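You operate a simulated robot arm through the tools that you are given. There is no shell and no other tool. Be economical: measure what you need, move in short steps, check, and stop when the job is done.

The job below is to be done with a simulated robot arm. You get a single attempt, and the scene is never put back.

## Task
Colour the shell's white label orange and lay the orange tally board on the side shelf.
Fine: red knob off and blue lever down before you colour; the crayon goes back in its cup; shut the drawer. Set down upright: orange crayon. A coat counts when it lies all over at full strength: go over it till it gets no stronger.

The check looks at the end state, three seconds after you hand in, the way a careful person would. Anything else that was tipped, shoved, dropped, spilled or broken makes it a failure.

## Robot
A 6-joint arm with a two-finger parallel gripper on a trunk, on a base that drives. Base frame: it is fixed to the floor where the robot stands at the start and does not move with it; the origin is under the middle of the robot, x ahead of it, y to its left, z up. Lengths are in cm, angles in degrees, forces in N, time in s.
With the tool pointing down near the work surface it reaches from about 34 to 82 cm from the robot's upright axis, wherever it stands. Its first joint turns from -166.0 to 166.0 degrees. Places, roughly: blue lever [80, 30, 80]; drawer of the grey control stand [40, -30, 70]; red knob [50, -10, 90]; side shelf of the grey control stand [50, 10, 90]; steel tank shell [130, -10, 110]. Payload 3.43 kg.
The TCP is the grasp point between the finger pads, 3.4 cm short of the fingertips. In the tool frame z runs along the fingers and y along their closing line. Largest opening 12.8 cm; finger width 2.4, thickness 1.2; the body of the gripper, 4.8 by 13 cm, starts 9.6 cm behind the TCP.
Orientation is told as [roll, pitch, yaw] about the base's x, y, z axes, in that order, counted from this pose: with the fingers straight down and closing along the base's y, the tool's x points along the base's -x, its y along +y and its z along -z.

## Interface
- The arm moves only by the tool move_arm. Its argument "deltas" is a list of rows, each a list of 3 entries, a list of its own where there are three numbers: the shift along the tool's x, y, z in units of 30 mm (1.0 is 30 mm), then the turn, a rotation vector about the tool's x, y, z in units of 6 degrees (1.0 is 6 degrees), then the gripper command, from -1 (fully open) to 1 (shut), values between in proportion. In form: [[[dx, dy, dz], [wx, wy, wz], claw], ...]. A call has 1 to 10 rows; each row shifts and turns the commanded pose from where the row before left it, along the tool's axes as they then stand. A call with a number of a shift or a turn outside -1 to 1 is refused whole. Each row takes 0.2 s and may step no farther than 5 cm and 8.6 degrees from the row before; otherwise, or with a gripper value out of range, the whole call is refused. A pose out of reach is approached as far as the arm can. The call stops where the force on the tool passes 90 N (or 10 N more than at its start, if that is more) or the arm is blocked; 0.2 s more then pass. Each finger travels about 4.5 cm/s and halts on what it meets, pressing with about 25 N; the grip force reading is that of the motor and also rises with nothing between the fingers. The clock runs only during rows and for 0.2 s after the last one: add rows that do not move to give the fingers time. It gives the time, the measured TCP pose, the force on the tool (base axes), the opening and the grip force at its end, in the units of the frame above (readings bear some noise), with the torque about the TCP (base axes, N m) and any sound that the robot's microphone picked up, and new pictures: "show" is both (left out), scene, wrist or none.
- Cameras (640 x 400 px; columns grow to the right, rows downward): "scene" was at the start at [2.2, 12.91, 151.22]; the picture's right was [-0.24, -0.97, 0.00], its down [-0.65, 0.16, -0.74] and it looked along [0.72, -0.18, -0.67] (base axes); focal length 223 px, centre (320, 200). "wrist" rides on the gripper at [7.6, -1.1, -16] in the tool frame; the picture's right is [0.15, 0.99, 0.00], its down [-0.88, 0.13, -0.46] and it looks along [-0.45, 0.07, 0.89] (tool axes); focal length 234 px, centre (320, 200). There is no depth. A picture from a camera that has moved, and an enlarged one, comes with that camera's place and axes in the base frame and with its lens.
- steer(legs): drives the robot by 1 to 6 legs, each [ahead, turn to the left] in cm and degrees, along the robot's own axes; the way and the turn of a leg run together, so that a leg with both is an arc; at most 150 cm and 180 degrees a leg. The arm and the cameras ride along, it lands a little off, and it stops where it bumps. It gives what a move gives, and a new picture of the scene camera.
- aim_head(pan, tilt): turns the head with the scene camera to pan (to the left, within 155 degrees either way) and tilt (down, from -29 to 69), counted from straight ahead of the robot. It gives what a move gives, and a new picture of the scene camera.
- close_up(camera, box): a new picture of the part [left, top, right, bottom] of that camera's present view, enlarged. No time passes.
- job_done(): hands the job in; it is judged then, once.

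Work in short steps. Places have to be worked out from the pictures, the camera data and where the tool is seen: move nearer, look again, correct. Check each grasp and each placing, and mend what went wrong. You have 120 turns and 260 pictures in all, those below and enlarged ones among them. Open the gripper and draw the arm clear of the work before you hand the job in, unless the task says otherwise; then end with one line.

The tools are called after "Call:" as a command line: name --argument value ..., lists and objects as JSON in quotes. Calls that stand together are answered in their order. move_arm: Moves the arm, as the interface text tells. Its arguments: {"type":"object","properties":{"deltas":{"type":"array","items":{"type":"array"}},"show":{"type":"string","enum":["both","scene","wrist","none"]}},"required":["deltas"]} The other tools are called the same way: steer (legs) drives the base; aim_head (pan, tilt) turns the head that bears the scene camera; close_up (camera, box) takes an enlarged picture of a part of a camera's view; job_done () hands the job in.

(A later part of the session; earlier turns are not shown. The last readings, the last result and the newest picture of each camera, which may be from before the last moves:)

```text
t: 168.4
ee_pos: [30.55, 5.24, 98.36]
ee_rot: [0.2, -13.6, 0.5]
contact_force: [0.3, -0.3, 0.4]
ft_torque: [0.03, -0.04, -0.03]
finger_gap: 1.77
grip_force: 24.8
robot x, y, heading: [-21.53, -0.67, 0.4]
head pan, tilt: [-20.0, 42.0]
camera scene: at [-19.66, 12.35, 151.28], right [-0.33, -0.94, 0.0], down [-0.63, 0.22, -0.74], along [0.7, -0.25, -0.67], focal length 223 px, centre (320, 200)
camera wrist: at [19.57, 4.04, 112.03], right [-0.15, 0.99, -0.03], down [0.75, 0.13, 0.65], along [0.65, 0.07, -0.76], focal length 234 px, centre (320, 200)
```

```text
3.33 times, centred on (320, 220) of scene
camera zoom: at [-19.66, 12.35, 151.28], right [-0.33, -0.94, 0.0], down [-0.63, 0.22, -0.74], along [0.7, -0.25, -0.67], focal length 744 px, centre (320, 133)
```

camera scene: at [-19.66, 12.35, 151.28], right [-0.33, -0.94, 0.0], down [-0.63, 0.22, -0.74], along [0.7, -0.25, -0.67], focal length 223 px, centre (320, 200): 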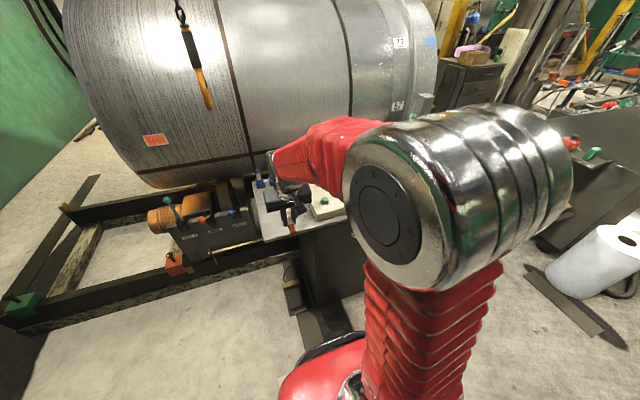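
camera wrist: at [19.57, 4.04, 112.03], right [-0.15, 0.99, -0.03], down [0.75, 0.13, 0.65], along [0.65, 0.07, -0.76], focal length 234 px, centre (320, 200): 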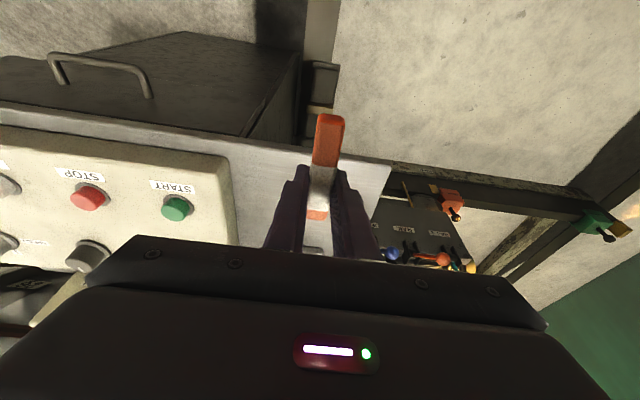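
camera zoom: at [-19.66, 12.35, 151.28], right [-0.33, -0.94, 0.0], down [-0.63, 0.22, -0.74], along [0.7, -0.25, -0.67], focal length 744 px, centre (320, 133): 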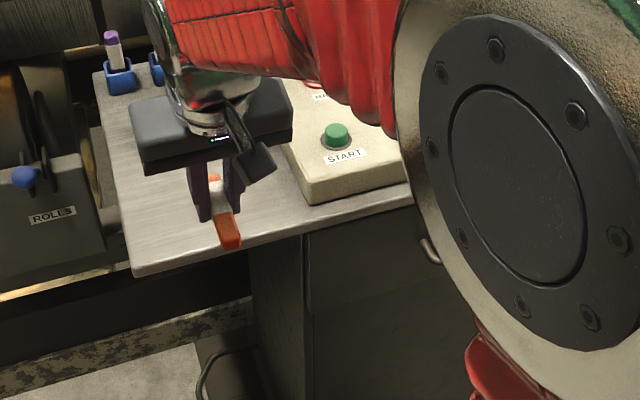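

Shelf front edge ≈ x 34.6. Set the hand vertical and lower so the crayon's short top end overlaps the edge by ~1.5 cm.

Call:
move_arm --deltas '[[[0, 0, 0], [0, 0.76, 0], 0.8], [[0, 0, 0], [0, 0.76, 0], 0.8], [[0, 0, 0], [0, 0.76, 0], 0.8], [[-0.45, 0, 0.8], [0, 0, 0], 0.8], [[-0.43, 0, 0.8], [0, 0, 0], 0.8], [[0, 0, 0.7], [0, 0, 0], 0.8]]'

Call:
close_up --camera "wrist" --box '[220, 80, 420, 240]'

Call:
close_up --camera "scene" --box '[255, 190, 335, 250]'

```text
t: 169.8
ee_pos: [33.2, 5.11, 91.42]
ee_rot: [0.1, 0.0, 0.3]
contact_force: [-0.2, -0.4, -0.1]
ft_torque: [0.01, -0.01, -0.02]
finger_gap: 1.8
grip_force: 24.8
robot x, y, heading: [-21.56, -0.43, 0.7]
head pan, tilt: [-20.0, 42.0]
camera scene: at [-19.64, 12.35, 151.28], right [-0.33, -0.94, 0.0], down [-0.63, 0.22, -0.74], along [0.7, -0.25, -0.67], focal length 223 px, centre (320, 200)
camera wrist: at [25.68, 3.85, 107.44], right [-0.15, 0.99, 0.0], down [0.88, 0.14, 0.46], along [0.45, 0.07, -0.89], focal length 234 px, centre (320, 200)
```

scene: 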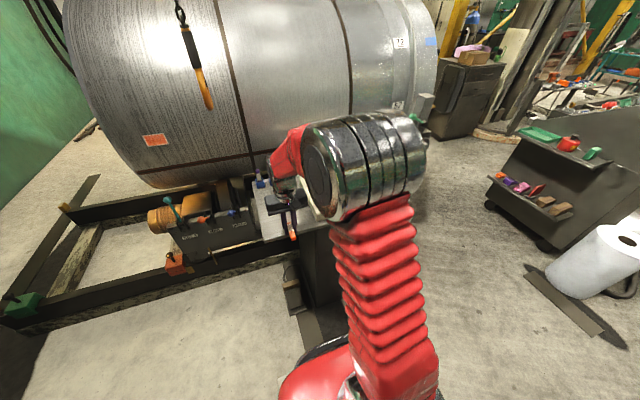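
wrist: 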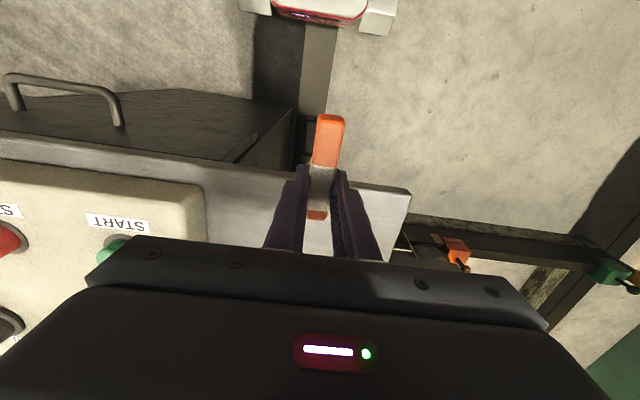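

```text
2.50 times, centred on (320, 160) of wrist
camera zoom: at [25.68, 3.85, 107.44], right [-0.15, 0.99, 0.0], down [0.88, 0.14, 0.46], along [0.45, 0.07, -0.89], focal length 585 px, centre (320, 300)
```

zoom: 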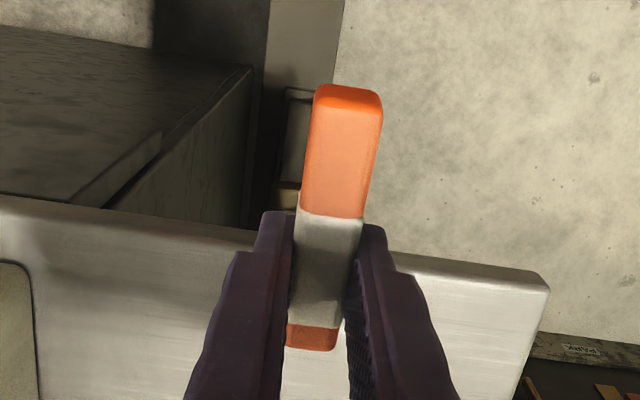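

```text
6.67 times, centred on (295, 220) of scene
camera zoom: at [-19.64, 12.35, 151.28], right [-0.33, -0.94, 0.0], down [-0.63, 0.22, -0.74], along [0.7, -0.25, -0.67], focal length 1488 px, centre (487, 67)
```

zoom: 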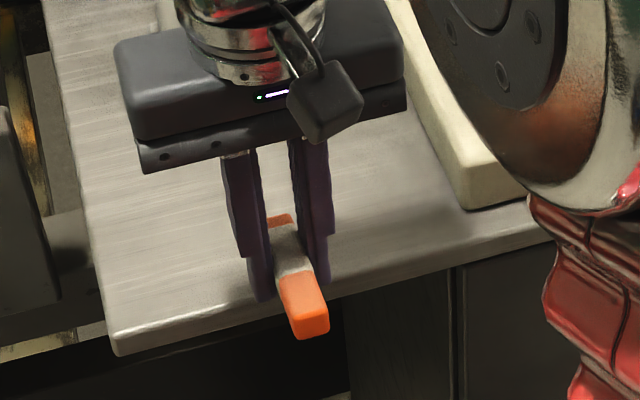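

Good overlap. Lower onto the edge in small steps, watching the force.

Call:
move_arm --deltas '[[[0, 0, 0.25], [0, 0, 0], 0.8], [[0, 0, 0.15], [0, 0, 0], 0.8]]' --show "none"

Call:
move_arm --deltas '[[[0, 0, 0.15], [0, 0, 0], 0.8]]' --show "none"

Call:
move_arm --deltas '[[[0, 0, 0.15], [0, 0, 0], 0.8]]' --show "wrist"

Call:
close_up --camera "scene" --box '[255, 190, 335, 250]'

```text
t: 170.4
ee_pos: [33.19, 5.01, 90.36]
ee_rot: [0.1, 0.0, 0.5]
contact_force: [0.0, 0.2, -0.6]
ft_torque: [0.0, -0.03, 0.03]
finger_gap: 1.78
grip_force: 25.2
robot x, y, heading: [-21.58, -0.82, 0.2]
head pan, tilt: [-20.0, 42.0]
```

```text
t: 170.8
ee_pos: [33.33, 5.11, 89.83]
ee_rot: [0.1, 0.0, 0.4]
contact_force: [-0.4, -0.5, -0.8]
ft_torque: [-0.01, -0.01, -0.03]
finger_gap: 1.75
grip_force: 24.9
robot x, y, heading: [-21.19, -0.5, 0.5]
head pan, tilt: [-20.0, 42.0]
```

```text
t: 171.2
ee_pos: [33.26, 5.29, 89.36]
ee_rot: [0.2, 0.1, 0.4]
contact_force: [-0.6, 0.0, 0.3]
ft_torque: [-0.01, 0.02, -0.01]
finger_gap: 1.79
grip_force: 24.9
robot x, y, heading: [-21.64, -0.35, 0.5]
head pan, tilt: [-20.0, 42.0]
camera wrist: at [25.77, 4.0, 105.32], right [-0.15, 0.99, 0.0], down [0.88, 0.14, 0.46], along [0.45, 0.07, -0.89], focal length 234 px, centre (320, 200)
```

wrist: 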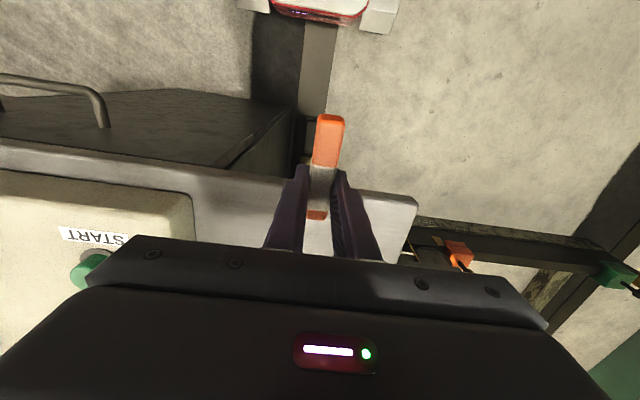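

```text
6.67 times, centred on (295, 220) of scene
camera zoom: at [-19.63, 12.35, 151.28], right [-0.33, -0.94, 0.0], down [-0.63, 0.22, -0.74], along [0.7, -0.25, -0.67], focal length 1488 px, centre (487, 67)
```

zoom: 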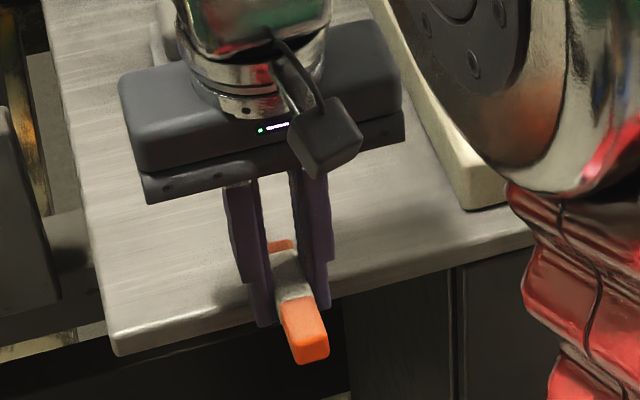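

Call:
move_arm --deltas '[[[0, 0, 0.12], [0, 0, 0], 0.8]]' --show "none"

Call:
move_arm --deltas '[[[0, 0, 0.12], [0, 0, 0], 0.8]]' --show "none"

Call:
move_arm --deltas '[[[0, 0, 0.12], [0, 0, 0], 0.8]]' --show "none"

Call:
move_arm --deltas '[[[0, 0, 0.12], [0, 0, 0], 0.8]]' --show "wrist"

Call:
close_up --camera "scene" --box '[255, 200, 335, 260]'

```text
t: 171.6
ee_pos: [33.23, 5.24, 89.09]
ee_rot: [0.1, 0.1, 0.4]
contact_force: [0.9, 0.4, -0.8]
ft_torque: [-0.03, 0.02, 0.0]
finger_gap: 1.78
grip_force: 25.1
robot x, y, heading: [-21.39, -0.19, 0.6]
head pan, tilt: [-20.0, 42.0]
```

```text
t: 172.0
ee_pos: [33.28, 5.21, 88.72]
ee_rot: [0.1, 0.0, 0.4]
contact_force: [-0.3, 0.2, -0.6]
ft_torque: [0.0, -0.02, -0.01]
finger_gap: 1.79
grip_force: 25.0
robot x, y, heading: [-21.48, -0.18, 0.3]
head pan, tilt: [-20.0, 42.0]
```

```text
t: 172.4
ee_pos: [33.18, 5.24, 88.43]
ee_rot: [0.1, -0.1, 0.4]
contact_force: [-7.7, 0.5, 23.1]
ft_torque: [-0.07, -0.27, -0.12]
finger_gap: 1.8
grip_force: 25.4
robot x, y, heading: [-21.78, -0.46, 0.2]
head pan, tilt: [-20.0, 42.0]
```

```text
t: 172.8
ee_pos: [33.29, 5.15, 88.02]
ee_rot: [0.1, -0.2, 0.4]
contact_force: [-3.0, 1.5, 21.4]
ft_torque: [-0.02, -0.39, -0.06]
finger_gap: 1.79
grip_force: 24.9
robot x, y, heading: [-21.25, -0.56, 0.3]
head pan, tilt: [-20.0, 42.0]
camera wrist: at [25.74, 3.99, 103.95], right [-0.15, 0.99, 0.0], down [0.88, 0.14, 0.46], along [0.45, 0.07, -0.89], focal length 234 px, centre (320, 200)
```

wrist: 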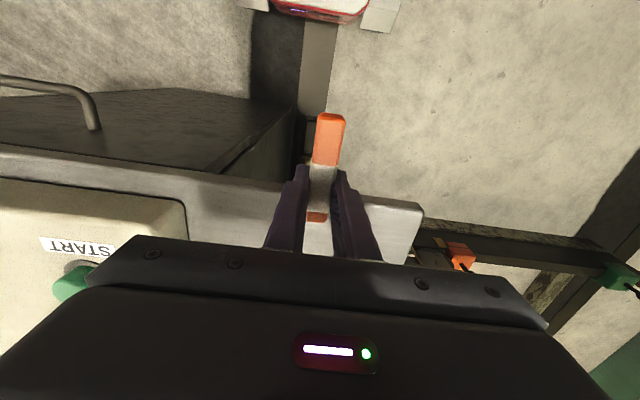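

```text
6.67 times, centred on (295, 230) of scene
camera zoom: at [-19.71, 12.34, 151.28], right [-0.33, -0.94, 0.0], down [-0.63, 0.22, -0.74], along [0.7, -0.25, -0.67], focal length 1488 px, centre (487, 0)
```

zoom: 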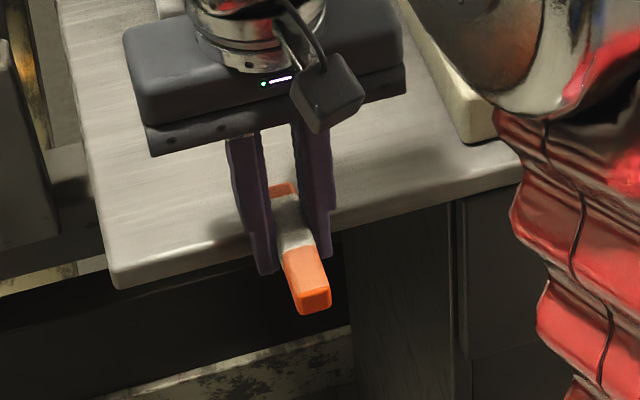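

It pivots at ~22 N. Keep lowering.

Call:
move_arm --deltas '[[[0, 0, 0.12], [0, 0, 0], 0.8], [[0, 0, 0.12], [0, 0, 0], 0.8]]' --show "none"

Call:
move_arm --deltas '[[[0, 0, 0.12], [0, 0, 0], 0.8], [[0, 0, 0.12], [0, 0, 0], 0.8]]' --show "wrist"

Call:
close_up --camera "scene" --box '[255, 200, 335, 260]'

Call:
close_up --camera "wrist" --box '[220, 80, 420, 240]'

```text
t: 173.4
ee_pos: [33.17, 5.2, 87.19]
ee_rot: [0.0, 0.0, 0.5]
contact_force: [-1.5, 3.8, 24.4]
ft_torque: [0.05, -0.3, 0.05]
finger_gap: 1.79
grip_force: 24.8
robot x, y, heading: [-21.79, -0.52, 0.6]
head pan, tilt: [-20.0, 42.0]
```

```text
t: 174.0
ee_pos: [33.13, 5.12, 86.5]
ee_rot: [0.1, 0.0, 0.3]
contact_force: [-3.2, 1.6, 22.7]
ft_torque: [-0.03, -0.28, 0.03]
finger_gap: 1.8
grip_force: 24.8
robot x, y, heading: [-21.41, -0.06, 0.6]
head pan, tilt: [-20.0, 42.0]
camera wrist: at [25.73, 3.94, 102.46], right [-0.15, 0.99, 0.0], down [0.88, 0.14, 0.46], along [0.45, 0.07, -0.89], focal length 234 px, centre (320, 200)
```

wrist: 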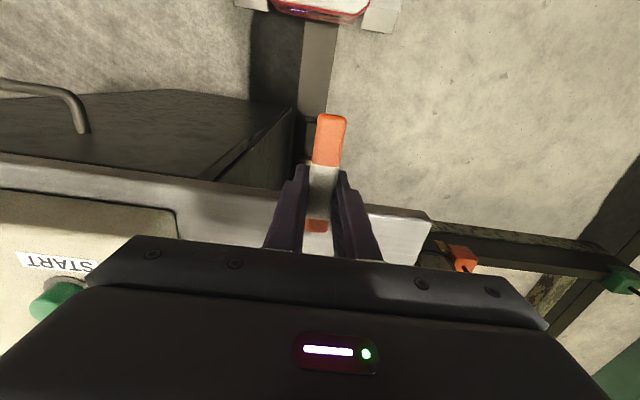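

```text
6.67 times, centred on (295, 230) of scene
camera zoom: at [-19.71, 12.35, 151.28], right [-0.33, -0.94, 0.0], down [-0.63, 0.22, -0.74], along [0.7, -0.25, -0.67], focal length 1488 px, centre (487, 0)
```

zoom: 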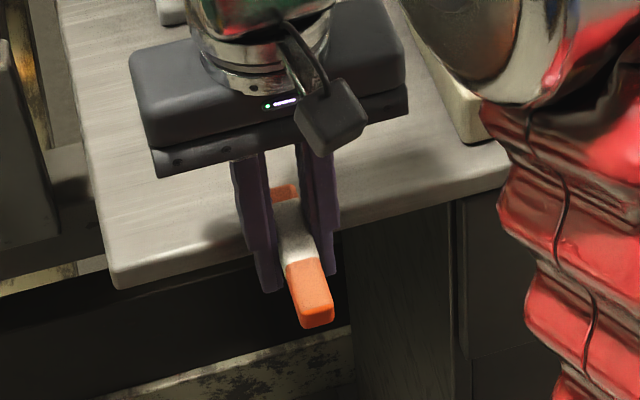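

```text
2.50 times, centred on (320, 160) of wrist
camera zoom: at [25.73, 3.94, 102.46], right [-0.15, 0.99, 0.0], down [0.88, 0.14, 0.46], along [0.45, 0.07, -0.89], focal length 585 px, centre (320, 300)
```

zoom: 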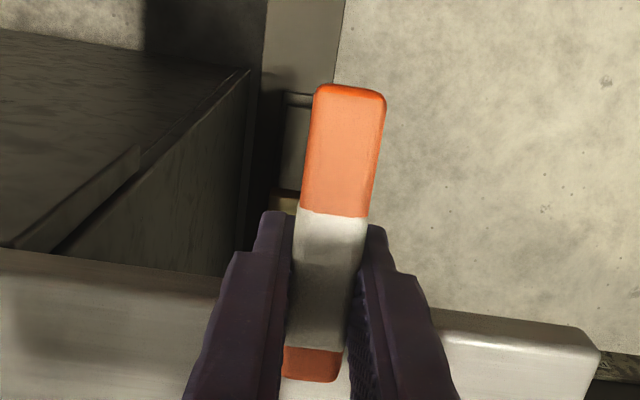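

About half way back. Continue lowering another 1.4 cm.

Call:
move_arm --deltas '[[[0, 0, 0.12], [0, 0, 0], 0.8], [[0, 0, 0.12], [0, 0, 0], 0.8]]' --show "none"

Call:
move_arm --deltas '[[[0, 0, 0.12], [0, 0, 0], 0.8], [[0, 0, 0.12], [0, 0, 0], 0.8]]' --show "none"

Call:
close_up --camera "scene" --box '[255, 200, 335, 260]'

Call:
close_up --camera "wrist" --box '[220, 80, 420, 240]'

```text
t: 174.6
ee_pos: [33.24, 5.2, 85.83]
ee_rot: [0.1, 0.0, 0.4]
contact_force: [-2.0, 1.8, 22.2]
ft_torque: [0.05, -0.28, 0.07]
finger_gap: 1.79
grip_force: 25.2
robot x, y, heading: [-21.7, -0.4, 0.6]
head pan, tilt: [-20.0, 42.0]
```

```text
t: 175.2
ee_pos: [33.11, 5.01, 85.02]
ee_rot: [0.0, 0.0, 0.4]
contact_force: [-2.1, -4.1, 16.6]
ft_torque: [0.05, -0.3, -0.05]
finger_gap: 1.79
grip_force: 24.9
robot x, y, heading: [-21.66, -0.39, 0.3]
head pan, tilt: [-20.0, 42.0]
```

```text
6.67 times, centred on (295, 230) of scene
camera zoom: at [-19.69, 12.34, 151.28], right [-0.33, -0.94, 0.0], down [-0.63, 0.22, -0.74], along [0.7, -0.25, -0.67], focal length 1488 px, centre (487, 0)
```

zoom: 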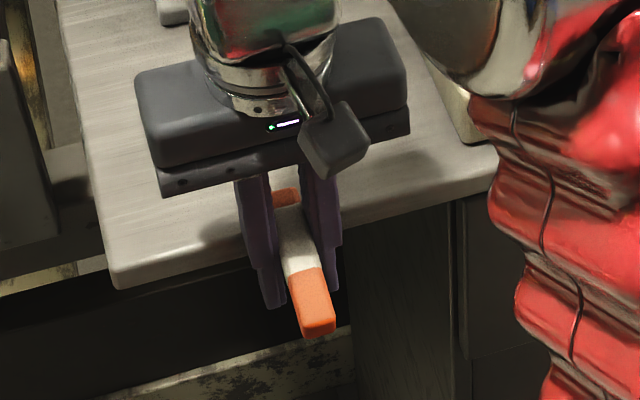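

```text
2.50 times, centred on (320, 160) of wrist
camera zoom: at [25.67, 3.91, 101.03], right [-0.15, 0.99, 0.0], down [0.88, 0.14, 0.46], along [0.45, 0.07, -0.89], focal length 585 px, centre (320, 300)
```

zoom: 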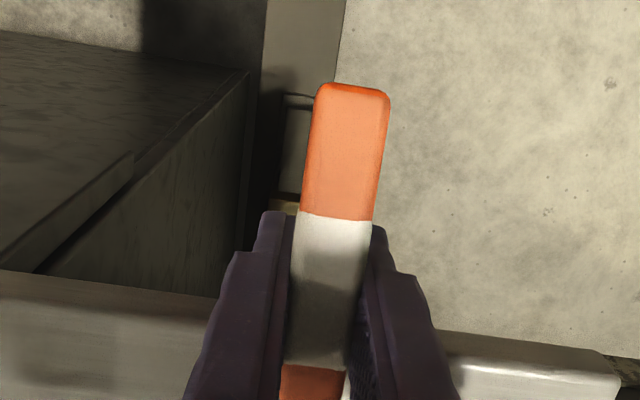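

Nearly there (tilt relative to original ~10°). Another 7 mm, then lift and view.

Call:
move_arm --deltas '[[[0, 0, 0.12], [0, 0, 0], 0.8], [[0, 0, 0.12], [0, 0, 0], 0.8], [[0, 0, 0.08], [0, 0, 0], 0.8]]' --show "none"

Call:
close_up --camera "wrist" --box '[220, 80, 420, 240]'

Call:
move_arm --deltas '[[[0, 0, -0.5], [0, 0, 0], 0.8], [[0.3, 0, -0.9], [0, 0, 0], 0.8], [[0.3, 0, -0.9], [0, 0, 0], 0.8], [[0, 0, -0.9], [0, 0, 0], 0.8], [[0, 0, -0.9], [0, 0, 0], 0.8]]'

Call:
close_up --camera "scene" --box '[255, 170, 335, 240]'

```text
t: 176.0
ee_pos: [33.23, 5.3, 84.2]
ee_rot: [0.1, -0.2, 0.5]
contact_force: [-7.1, -1.5, 21.9]
ft_torque: [0.0, -0.43, -0.09]
finger_gap: 1.78
grip_force: 25.3
robot x, y, heading: [-21.44, -0.19, 0.5]
head pan, tilt: [-20.0, 42.0]
```

```text
2.50 times, centred on (320, 160) of wrist
camera zoom: at [25.67, 3.96, 100.1], right [-0.15, 0.99, 0.0], down [0.88, 0.14, 0.46], along [0.45, 0.07, -0.89], focal length 585 px, centre (320, 300)
```

zoom: 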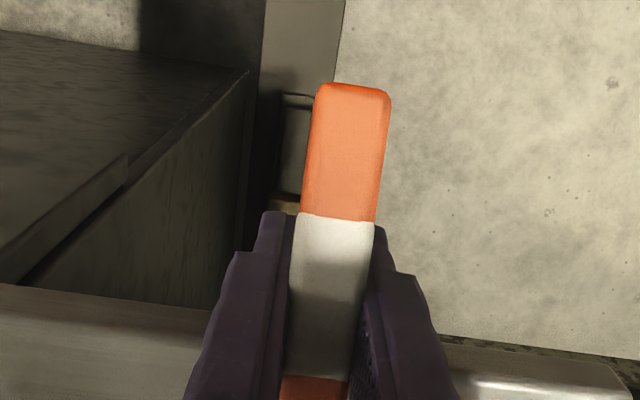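

```text
t: 177.2
ee_pos: [31.3, 5.14, 96.52]
ee_rot: [0.0, 0.0, 0.4]
contact_force: [-0.4, -0.1, -1.4]
ft_torque: [-0.01, 0.0, 0.02]
finger_gap: 1.79
grip_force: 24.5
robot x, y, heading: [-21.34, -0.68, 0.5]
head pan, tilt: [-20.0, 42.0]
camera scene: at [-19.63, 12.35, 151.28], right [-0.33, -0.94, 0.0], down [-0.63, 0.22, -0.74], along [0.7, -0.25, -0.67], focal length 223 px, centre (320, 200)
camera wrist: at [23.8, 3.89, 112.34], right [-0.15, 0.99, 0.0], down [0.88, 0.14, 0.46], along [0.45, 0.07, -0.89], focal length 234 px, centre (320, 200)
```

scene: 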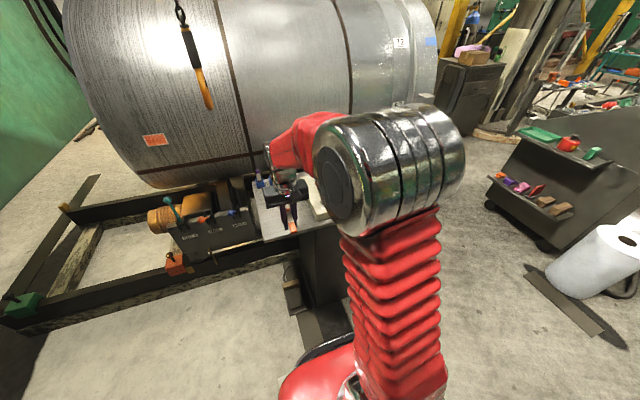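
wrist: 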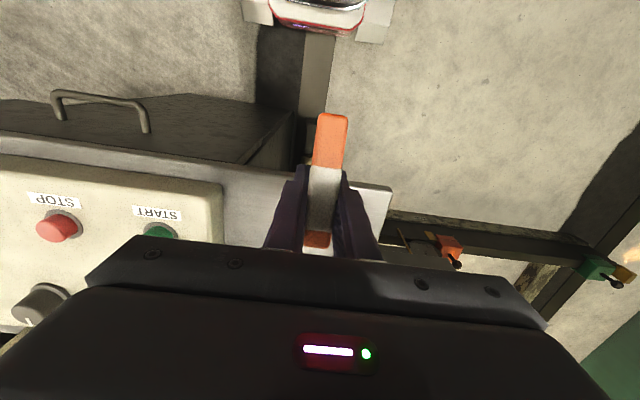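

```text
5.71 times, centred on (295, 205) of scene
camera zoom: at [-19.63, 12.35, 151.28], right [-0.33, -0.94, 0.0], down [-0.63, 0.22, -0.74], along [0.7, -0.25, -0.67], focal length 1276 px, centre (463, 171)
```

zoom: 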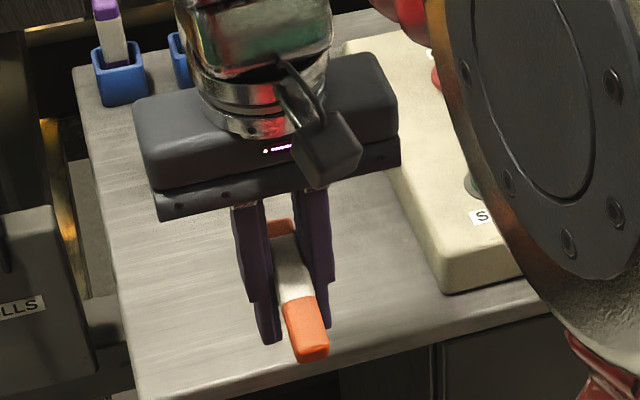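

Lifted free. The crayon has slid up between the fingers (nearer the palm) rather than only rotated. I enlarge to measure its present pose in the hand.

Call:
close_up --camera "wrist" --box '[270, 100, 390, 260]'

Call:
close_up --camera "scene" --box '[275, 185, 319, 240]'

```text
2.50 times, centred on (330, 180) of wrist
camera zoom: at [23.8, 3.89, 112.34], right [-0.15, 0.99, 0.0], down [0.88, 0.14, 0.46], along [0.45, 0.07, -0.89], focal length 585 px, centre (295, 250)
```

zoom: 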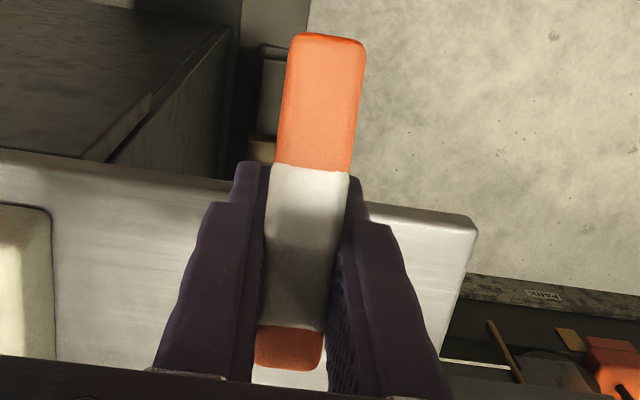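

```text
7.27 times, centred on (297, 212) of scene
camera zoom: at [-19.63, 12.35, 151.28], right [-0.33, -0.94, 0.0], down [-0.63, 0.22, -0.74], along [0.7, -0.25, -0.67], focal length 1624 px, centre (487, 109)
```

zoom: 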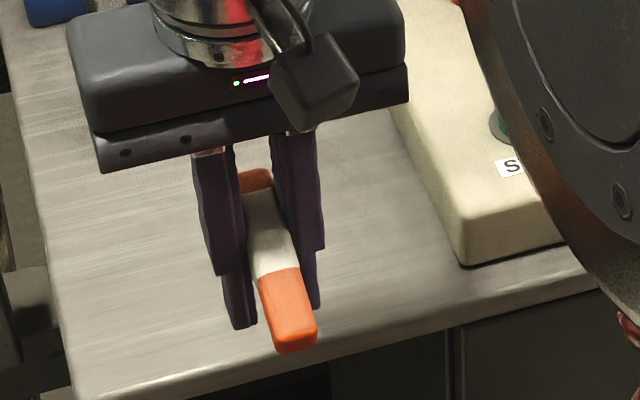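

Crayon now: about 18° to the finger normal, grip 6 cm above its lower end, so a hand pitch of ≈72° makes it upright. Raise, drive forward 20 cm, then pitch.

Call:
move_arm --deltas '[[[0, -0.3, -0.9], [0, 0, 0], 0.8], [[0, -0.4, -0.9], [0, 0, 0], 0.8], [[0, -0.4, -0.9], [0, 0, 0], 0.8], [[0, -0.4, -0.9], [0, 0, 0], 0.8], [[0, -0.4, -0.9], [0, 0, 0], 0.8]]' --show "none"

Call:
steer --legs '[[19, -0.4]]'

Call:
move_arm --deltas '[[[0, 0, 0], [0, -1, 0], 0.8], [[0, 0, 0], [0, -1, 0], 0.8], [[0, 0, 0], [0, -1, 0], 0.8], [[0, 0, 0], [0, -1, 0], 0.8], [[0, 0, 0], [0, -1, 0], 0.8], [[0, 0, 0], [0, -1, 0], 0.8], [[0, 0, 0], [0, -1, 0], 0.8], [[0, 0, 0], [0, -1, 0], 0.8], [[0, 0, 0], [0, -1, 0], 0.8], [[0, 0, 0], [0, -1, 0], 0.8]]' --show "none"

Call:
move_arm --deltas '[[[0, 0, 0], [0, -1, 0], 0.8], [[0, 0, 0], [0, -1, 0], 0.8]]'

```text
t: 178.4
ee_pos: [31.5, -0.59, 110.02]
ee_rot: [0.0, 0.0, 0.4]
contact_force: [0.2, -0.6, 0.3]
ft_torque: [0.02, 0.03, 0.03]
finger_gap: 1.79
grip_force: 24.5
robot x, y, heading: [-21.68, -0.44, 0.4]
head pan, tilt: [-20.0, 42.0]
```

```text
t: 180.3
ee_pos: [50.89, -0.74, 109.85]
ee_rot: [0.2, 0.0, 0.0]
contact_force: [-0.5, 0.0, -0.6]
ft_torque: [-0.01, -0.04, 0.0]
finger_gap: 1.78
grip_force: 24.9
robot x, y, heading: [-2.19, -0.58, 0.2]
head pan, tilt: [-20.0, 42.0]
camera scene: at [-0.17, 12.53, 151.28], right [-0.34, -0.94, 0.0], down [-0.63, 0.23, -0.74], along [0.7, -0.25, -0.67], focal length 223 px, centre (320, 200)
```

scene: 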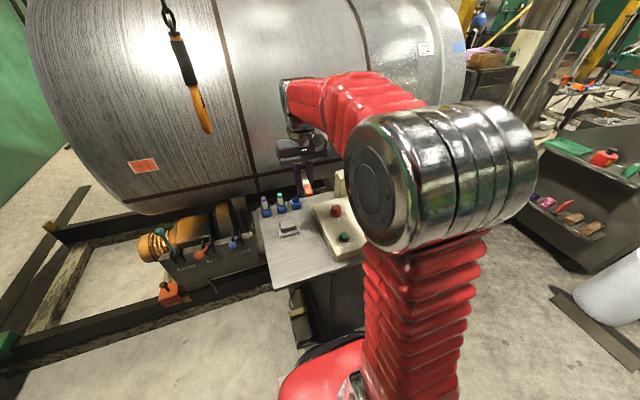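

```text
t: 182.5
ee_pos: [50.95, -1.14, 109.94]
ee_rot: [-0.8, -57.4, 0.0]
contact_force: [0.3, 0.3, 0.0]
ft_torque: [-0.01, 0.02, -0.01]
finger_gap: 1.77
grip_force: 25.1
out of reach, approached as far as the arm can: row 10
robot x, y, heading: [-1.97, -0.6, -0.1]
head pan, tilt: [-20.0, 42.0]
```

```text
t: 183.1
ee_pos: [50.87, -1.14, 109.96]
ee_rot: [-1.0, -69.3, 0.3]
contact_force: [-0.1, 0.1, -0.6]
ft_torque: [-0.01, -0.02, 0.02]
finger_gap: 1.78
grip_force: 24.7
robot x, y, heading: [-2.36, 0.07, -0.1]
head pan, tilt: [-20.0, 42.0]
camera scene: at [-0.2, 12.53, 151.28], right [-0.34, -0.94, 0.0], down [-0.63, 0.23, -0.74], along [0.7, -0.25, -0.67], focal length 223 px, centre (320, 200)
camera wrist: at [33.37, -2.11, 108.49], right [-0.04, 0.99, -0.14], down [-0.11, 0.14, 0.98], along [0.99, 0.06, 0.11], focal length 234 px, centre (320, 200)
```

scene: 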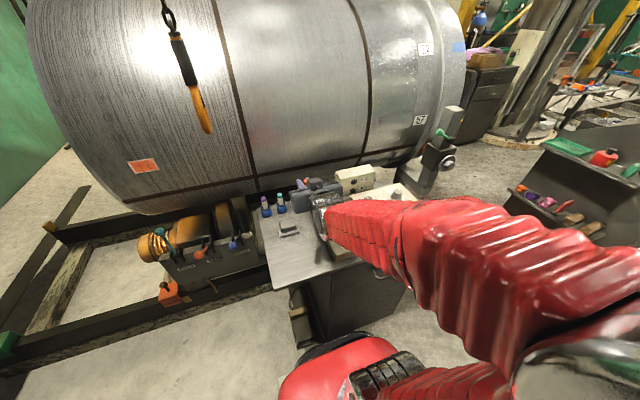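
wrist: 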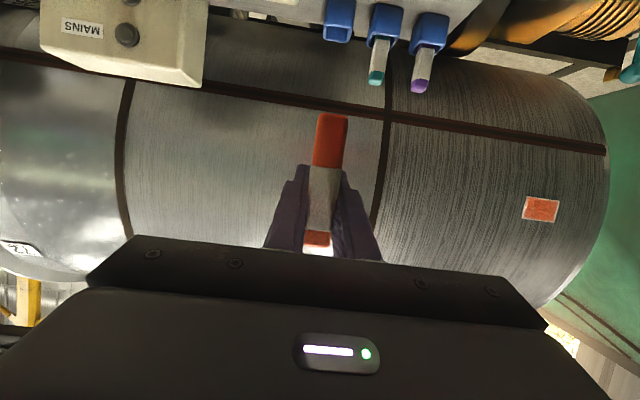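

Pitch reached 69°. Check the crayon's uprightness in the scene camera.

Call:
close_up --camera "scene" --box '[250, 160, 346, 220]'

Call:
close_up --camera "wrist" --box '[270, 100, 390, 260]'

```text
6.67 times, centred on (298, 190) of scene
camera zoom: at [-0.2, 12.53, 151.28], right [-0.34, -0.94, 0.0], down [-0.63, 0.23, -0.74], along [0.7, -0.25, -0.67], focal length 1488 px, centre (467, 267)
```

zoom: 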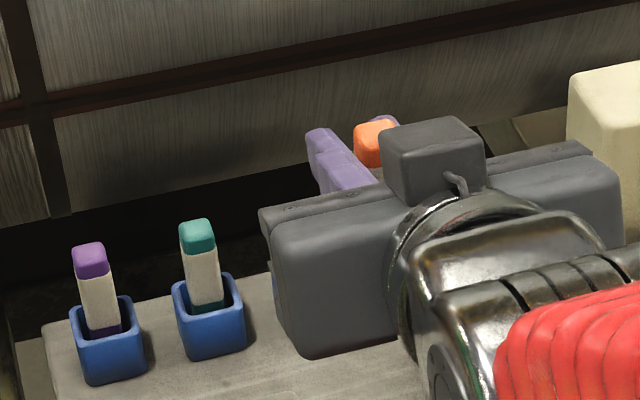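

```text
2.50 times, centred on (330, 180) of wrist
camera zoom: at [33.37, -2.11, 108.49], right [-0.04, 0.99, -0.14], down [-0.11, 0.14, 0.98], along [0.99, 0.06, 0.11], focal length 585 px, centre (295, 250)
```

zoom: 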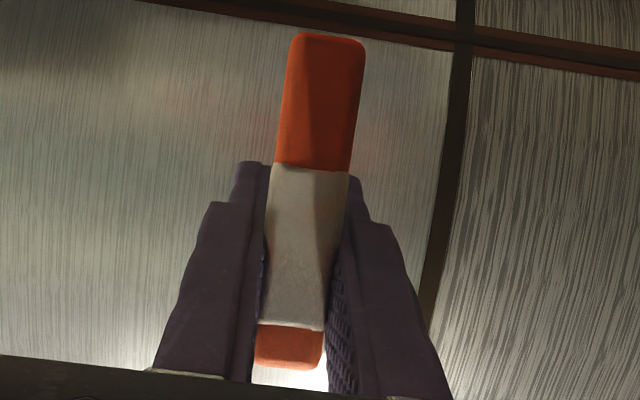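

Tilt looks within a few degrees. Set pitch 73° and move above the orange cup, stopping high first.

Call:
move_arm --deltas '[[[0, 0, 0], [0.15, -0.6, 0], 0.8], [[0.1, 0, 0.9], [0, 0, 0], 0.8], [[0.1, 0, 0.9], [0, 0, 0], 0.8], [[0.1, 0, 0.9], [0, 0, 0], 0.8], [[0.1, 0, 0.9], [0, 0, 0], 0.8], [[0.1, 0, 0.9], [0, 0, 0], 0.8], [[0.1, 0, 0.9], [0, 0, 0], 0.8], [[0.1, 0, 0.9], [0, 0, 0], 0.8]]'

Call:
close_up --camera "scene" --box '[250, 140, 346, 220]'

Call:
close_up --camera "wrist" --box '[250, 0, 410, 260]'

```text
t: 184.9
ee_pos: [68.36, -1.79, 102.24]
ee_rot: [-2.3, -72.7, 0.7]
contact_force: [-0.6, -0.6, 0.1]
ft_torque: [-0.04, -0.03, 0.0]
finger_gap: 1.75
grip_force: 24.6
robot x, y, heading: [-2.0, -0.3, 0.3]
head pan, tilt: [-20.0, 42.0]
camera scene: at [-0.19, 12.53, 151.28], right [-0.34, -0.94, 0.0], down [-0.63, 0.23, -0.74], along [0.7, -0.25, -0.67], focal length 223 px, centre (320, 200)
camera wrist: at [50.98, -2.53, 99.75], right [-0.02, 0.99, -0.15], down [-0.17, 0.15, 0.97], along [0.98, 0.04, 0.17], focal length 234 px, centre (320, 200)
```

scene: 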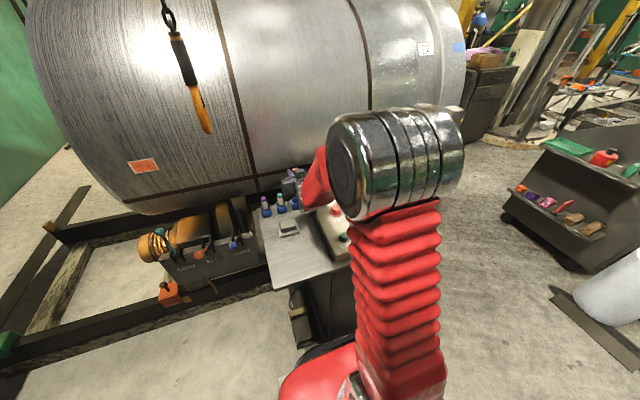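
wrist: 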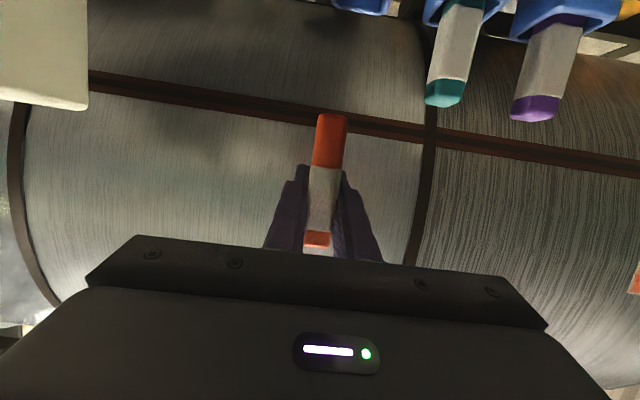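

```text
5.00 times, centred on (298, 180) of scene
camera zoom: at [-0.19, 12.53, 151.28], right [-0.34, -0.94, 0.0], down [-0.63, 0.23, -0.74], along [0.7, -0.25, -0.67], focal length 1116 px, centre (430, 300)
```

zoom: 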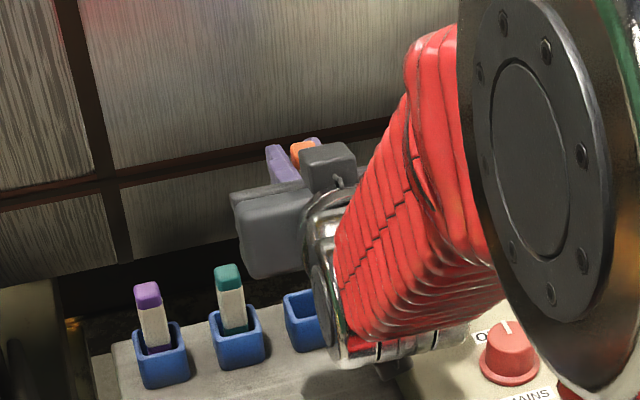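

```text
1.54 times, centred on (330, 130) of wrist
camera zoom: at [50.98, -2.53, 99.75], right [-0.02, 0.99, -0.15], down [-0.17, 0.15, 0.97], along [0.98, 0.04, 0.17], focal length 360 px, centre (305, 308)
```

zoom: 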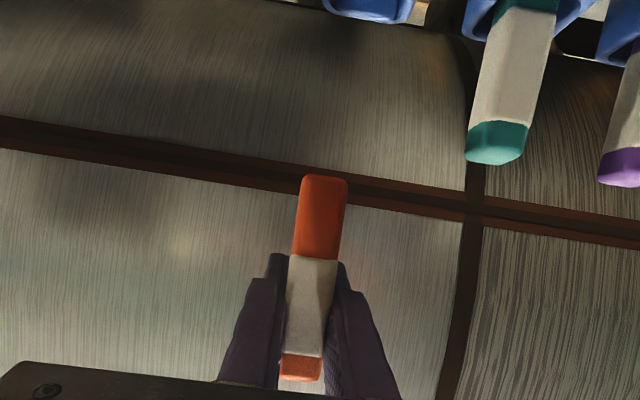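

Crayon seems upright. Correct the small roll, centre over the cup, and come down to hover.

Call:
move_arm --deltas '[[[0, 0.1, 0], [-0.38, 0, 0], 0.8], [[0.4, 0.05, 0.43], [0, 0, 0], 0.8], [[0.4, 0.05, 0.43], [0, 0, 0], 0.8]]'

Call:
close_up --camera "wrist" --box '[250, 0, 410, 100]'

Call:
close_up --camera "scene" --box '[260, 160, 340, 220]'

```text
t: 185.7
ee_pos: [70.12, -1.04, 99.27]
ee_rot: [0.0, -72.8, 0.7]
contact_force: [0.3, 0.3, -0.1]
ft_torque: [0.01, -0.01, -0.01]
finger_gap: 1.78
grip_force: 24.6
robot x, y, heading: [-2.15, -0.28, -0.0]
head pan, tilt: [-20.0, 42.0]
camera scene: at [-0.18, 12.53, 151.28], right [-0.34, -0.94, 0.0], down [-0.63, 0.23, -0.74], along [0.7, -0.25, -0.67], focal length 223 px, centre (320, 200)
camera wrist: at [52.74, -2.47, 96.76], right [-0.06, 0.99, -0.14], down [-0.18, 0.13, 0.98], along [0.98, 0.08, 0.17], focal length 234 px, centre (320, 200)
```

scene: 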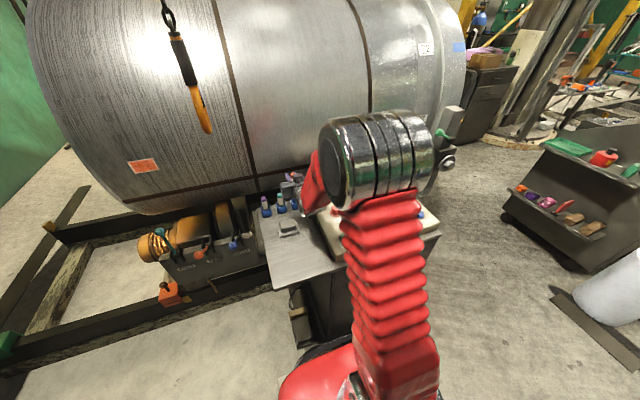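
wrist: 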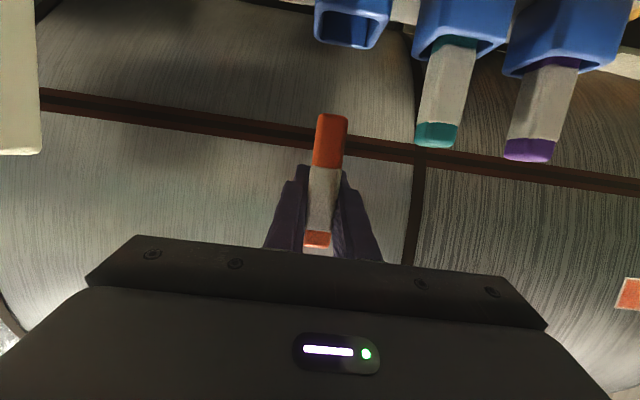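

```text
4.00 times, centred on (330, 50) of wrist
camera zoom: at [52.74, -2.47, 96.76], right [-0.06, 0.99, -0.14], down [-0.18, 0.13, 0.98], along [0.98, 0.08, 0.17], focal length 937 px, centre (280, 800)
```

zoom: 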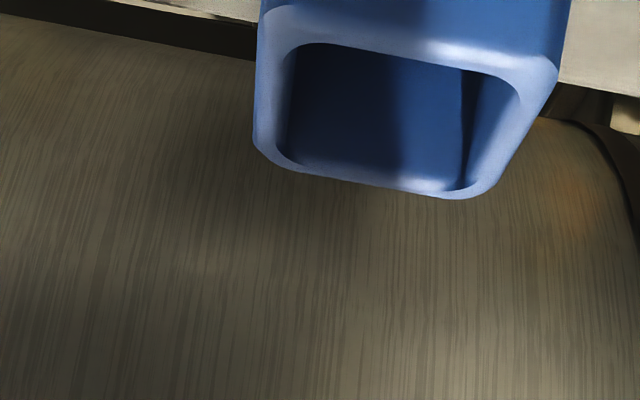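

```text
6.67 times, centred on (300, 190) of scene
camera zoom: at [-0.18, 12.53, 151.28], right [-0.34, -0.94, 0.0], down [-0.63, 0.23, -0.74], along [0.7, -0.25, -0.67], focal length 1488 px, centre (453, 267)
```

zoom: 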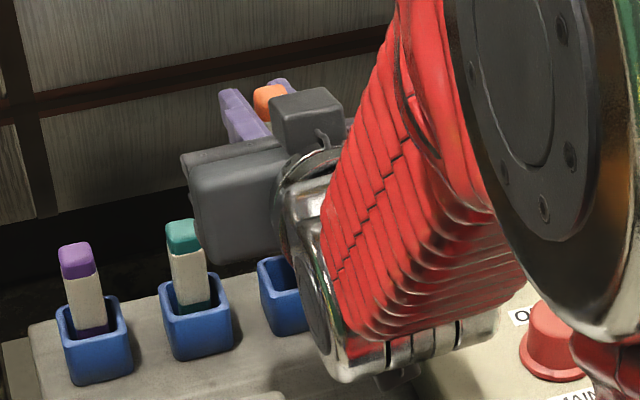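

Cup centre ≈ (66.6,-1.15), crayon's lower end ≈ (67.3,-1.25,94). Shift 0.6 back and lower to just above the rim.

Call:
move_arm --deltas '[[[0.06, 0.03, -0.19], [0, 0, 0], 0.8], [[0.58, 0, 0.177], [0, 0, 0], 0.8], [[0.48, 0, 0.146], [0, 0, 0], 0.8]]'

Call:
close_up --camera "wrist" --box '[250, 30, 410, 260]'

Call:
close_up --camera "scene" --box '[260, 160, 340, 220]'

```text
t: 186.5
ee_pos: [69.54, -1.14, 95.84]
ee_rot: [-0.1, -72.8, 0.7]
contact_force: [0.7, -0.3, -0.5]
ft_torque: [0.0, -0.01, 0.01]
finger_gap: 1.76
grip_force: 25.4
robot x, y, heading: [-2.18, -0.2, 0.4]
head pan, tilt: [-20.0, 42.0]
camera scene: at [-0.17, 12.53, 151.28], right [-0.34, -0.94, 0.0], down [-0.63, 0.23, -0.74], along [0.7, -0.25, -0.67], focal length 223 px, centre (320, 200)
camera wrist: at [52.15, -2.4, 93.31], right [-0.05, 0.99, -0.14], down [-0.18, 0.13, 0.98], along [0.98, 0.08, 0.17], focal length 234 px, centre (320, 200)
```

scene: 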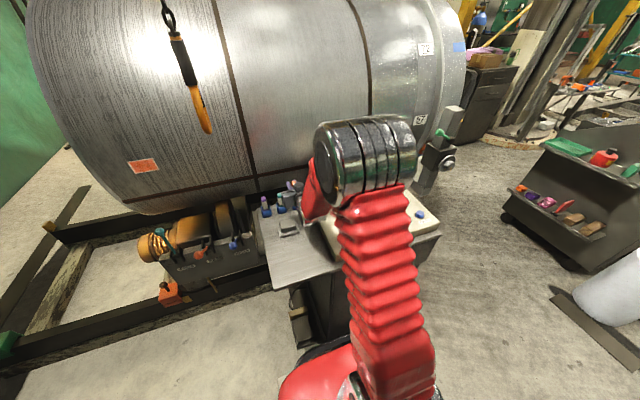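
wrist: 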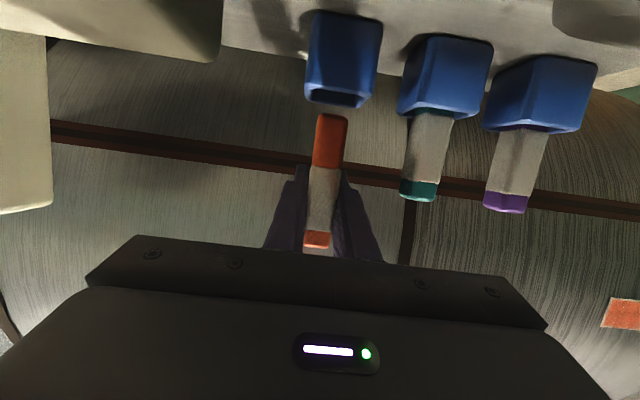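

```text
1.74 times, centred on (330, 145) of wrist
camera zoom: at [52.15, -2.4, 93.31], right [-0.05, 0.99, -0.14], down [-0.18, 0.13, 0.98], along [0.98, 0.08, 0.17], focal length 407 px, centre (303, 296)
```

zoom: 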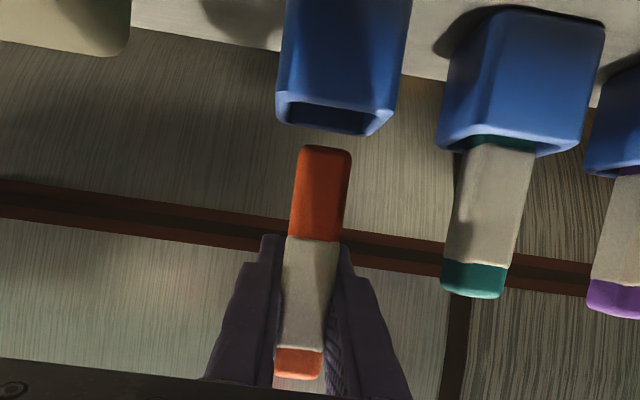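

```text
6.67 times, centred on (300, 190) of scene
camera zoom: at [-0.17, 12.53, 151.28], right [-0.34, -0.94, 0.0], down [-0.63, 0.23, -0.74], along [0.7, -0.25, -0.67], focal length 1488 px, centre (453, 267)
```

zoom: 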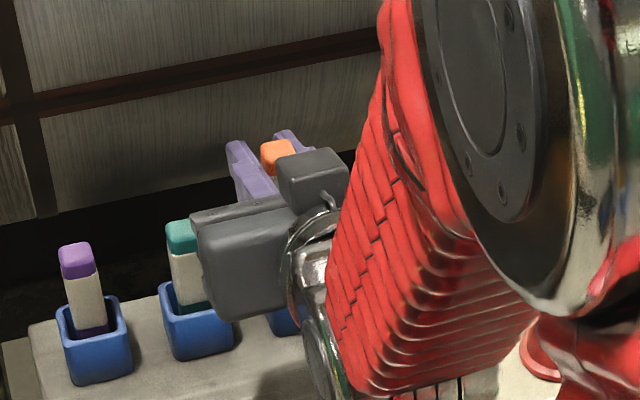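

Aligned over the opening. Lower into the cup in steps.

Call:
move_arm --deltas '[[[0.3, 0, 0.09], [0, 0, 0], 0.8], [[0.3, 0, 0.09], [0, 0, 0], 0.8]]' --show "wrist"

Call:
close_up --camera "wrist" --box '[250, 30, 410, 260]'

```text
t: 187.1
ee_pos: [69.6, -1.01, 94.39]
ee_rot: [-0.1, -73.3, 0.6]
contact_force: [-0.2, -2.1, 23.6]
ft_torque: [-0.08, 0.25, 0.03]
finger_gap: 1.87
grip_force: 25.1
robot x, y, heading: [-2.59, -0.09, -0.0]
head pan, tilt: [-20.0, 42.0]
camera wrist: at [52.23, -2.38, 91.74], right [-0.05, 0.99, -0.14], down [-0.18, 0.13, 0.97], along [0.98, 0.08, 0.18], focal length 234 px, centre (320, 200)
```

wrist: 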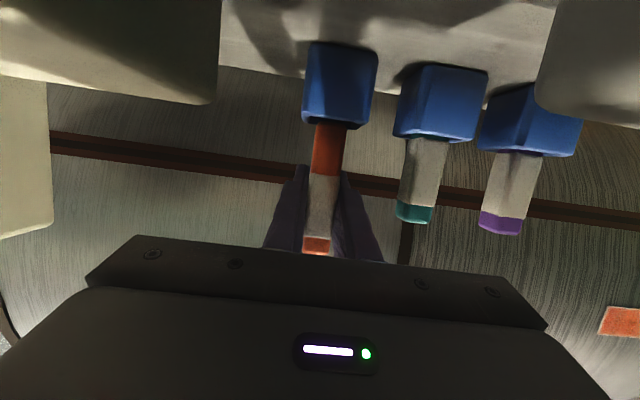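

```text
1.74 times, centred on (330, 145) of wrist
camera zoom: at [52.23, -2.38, 91.74], right [-0.05, 0.99, -0.14], down [-0.18, 0.13, 0.97], along [0.98, 0.08, 0.18], focal length 407 px, centre (303, 296)
```

zoom: 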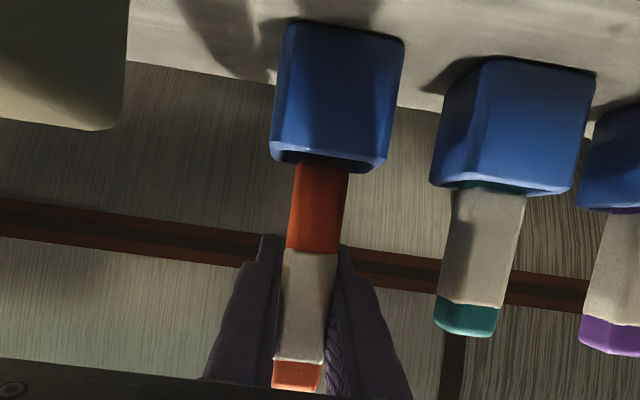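

It met resistance at rim height; the crayon is behind the near lip, so it's catching the far rim. Raise 1 cm, shift back 0.6 cm and retry gently.

Call:
move_arm --deltas '[[[-0.35, 0, -0.107], [0, 0, 0], 0.8], [[0.058, 0, -0.19], [0, 0, 0], 0.8]]' --show "wrist"

Call:
close_up --camera "wrist" --box '[280, 60, 380, 160]'

Call:
close_up --camera "scene" --box '[270, 165, 330, 215]'

```text
t: 187.7
ee_pos: [68.89, -0.9, 95.1]
ee_rot: [0.0, -72.6, 0.7]
contact_force: [0.3, 0.2, -0.3]
ft_torque: [0.02, -0.02, 0.01]
finger_gap: 1.78
grip_force: 24.9
robot x, y, heading: [-2.16, -0.19, 0.1]
head pan, tilt: [-20.0, 42.0]
camera wrist: at [51.43, -2.35, 92.55], right [-0.06, 0.99, -0.14], down [-0.17, 0.13, 0.98], along [0.98, 0.08, 0.16], focal length 234 px, centre (320, 200)
```

wrist: 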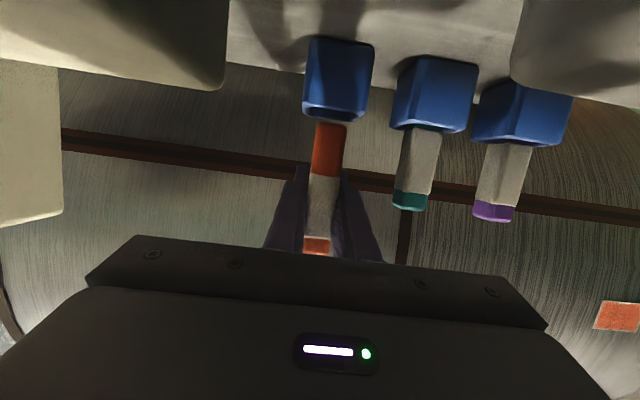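

```text
4.00 times, centred on (330, 110) of wrist
camera zoom: at [51.43, -2.35, 92.55], right [-0.06, 0.99, -0.14], down [-0.17, 0.13, 0.98], along [0.98, 0.08, 0.16], focal length 937 px, centre (280, 560)
```

zoom: 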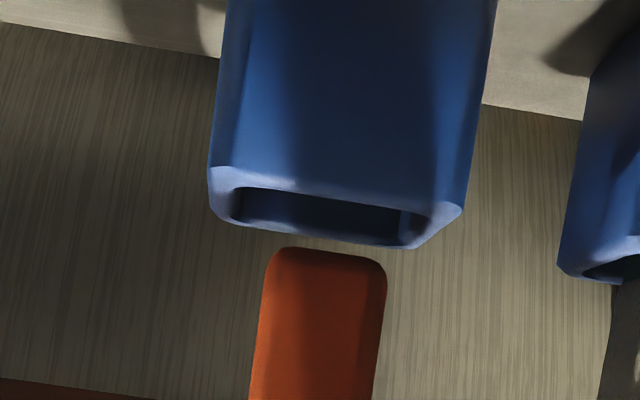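

```text
8.00 times, centred on (300, 190) of scene
camera zoom: at [-0.16, 12.53, 151.28], right [-0.34, -0.94, 0.0], down [-0.63, 0.23, -0.74], along [0.7, -0.25, -0.67], focal length 1786 px, centre (480, 280)
```

zoom: 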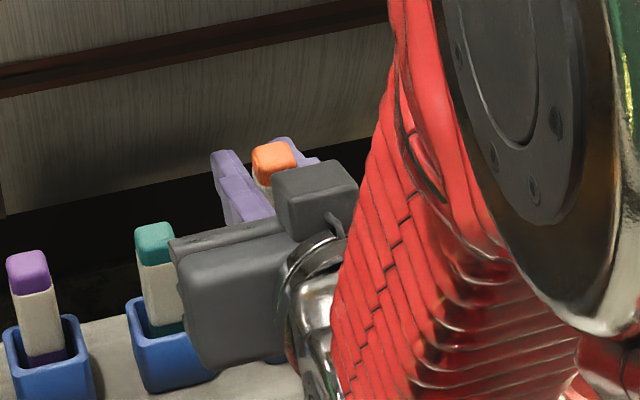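

Now the crayon's end (x≈66.8) lines up with the cup's centre. Lower gently.

Call:
move_arm --deltas '[[[0.2, 0, 0.06], [0, 0, 0], 0.8], [[0.15, 0, 0.046], [0, 0, 0], 0.8]]' --show "none"

Call:
close_up --camera "wrist" --box '[280, 60, 380, 160]'

```text
t: 188.3
ee_pos: [68.81, -0.89, 94.08]
ee_rot: [-0.1, -72.8, 0.7]
contact_force: [-0.8, -0.1, 0.8]
ft_torque: [0.02, -0.03, -0.02]
finger_gap: 1.79
grip_force: 24.7
robot x, y, heading: [-2.01, -0.18, 0.1]
head pan, tilt: [-20.0, 42.0]
```

```text
4.00 times, centred on (330, 110) of wrist
camera zoom: at [51.45, -2.32, 91.49], right [-0.06, 0.99, -0.14], down [-0.18, 0.13, 0.98], along [0.98, 0.08, 0.17], focal length 937 px, centre (280, 560)
```

zoom: 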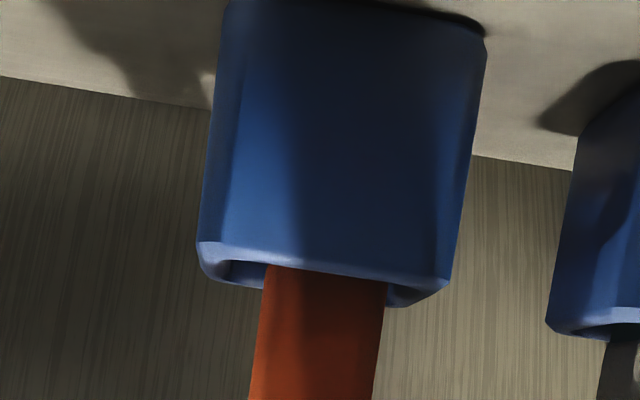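

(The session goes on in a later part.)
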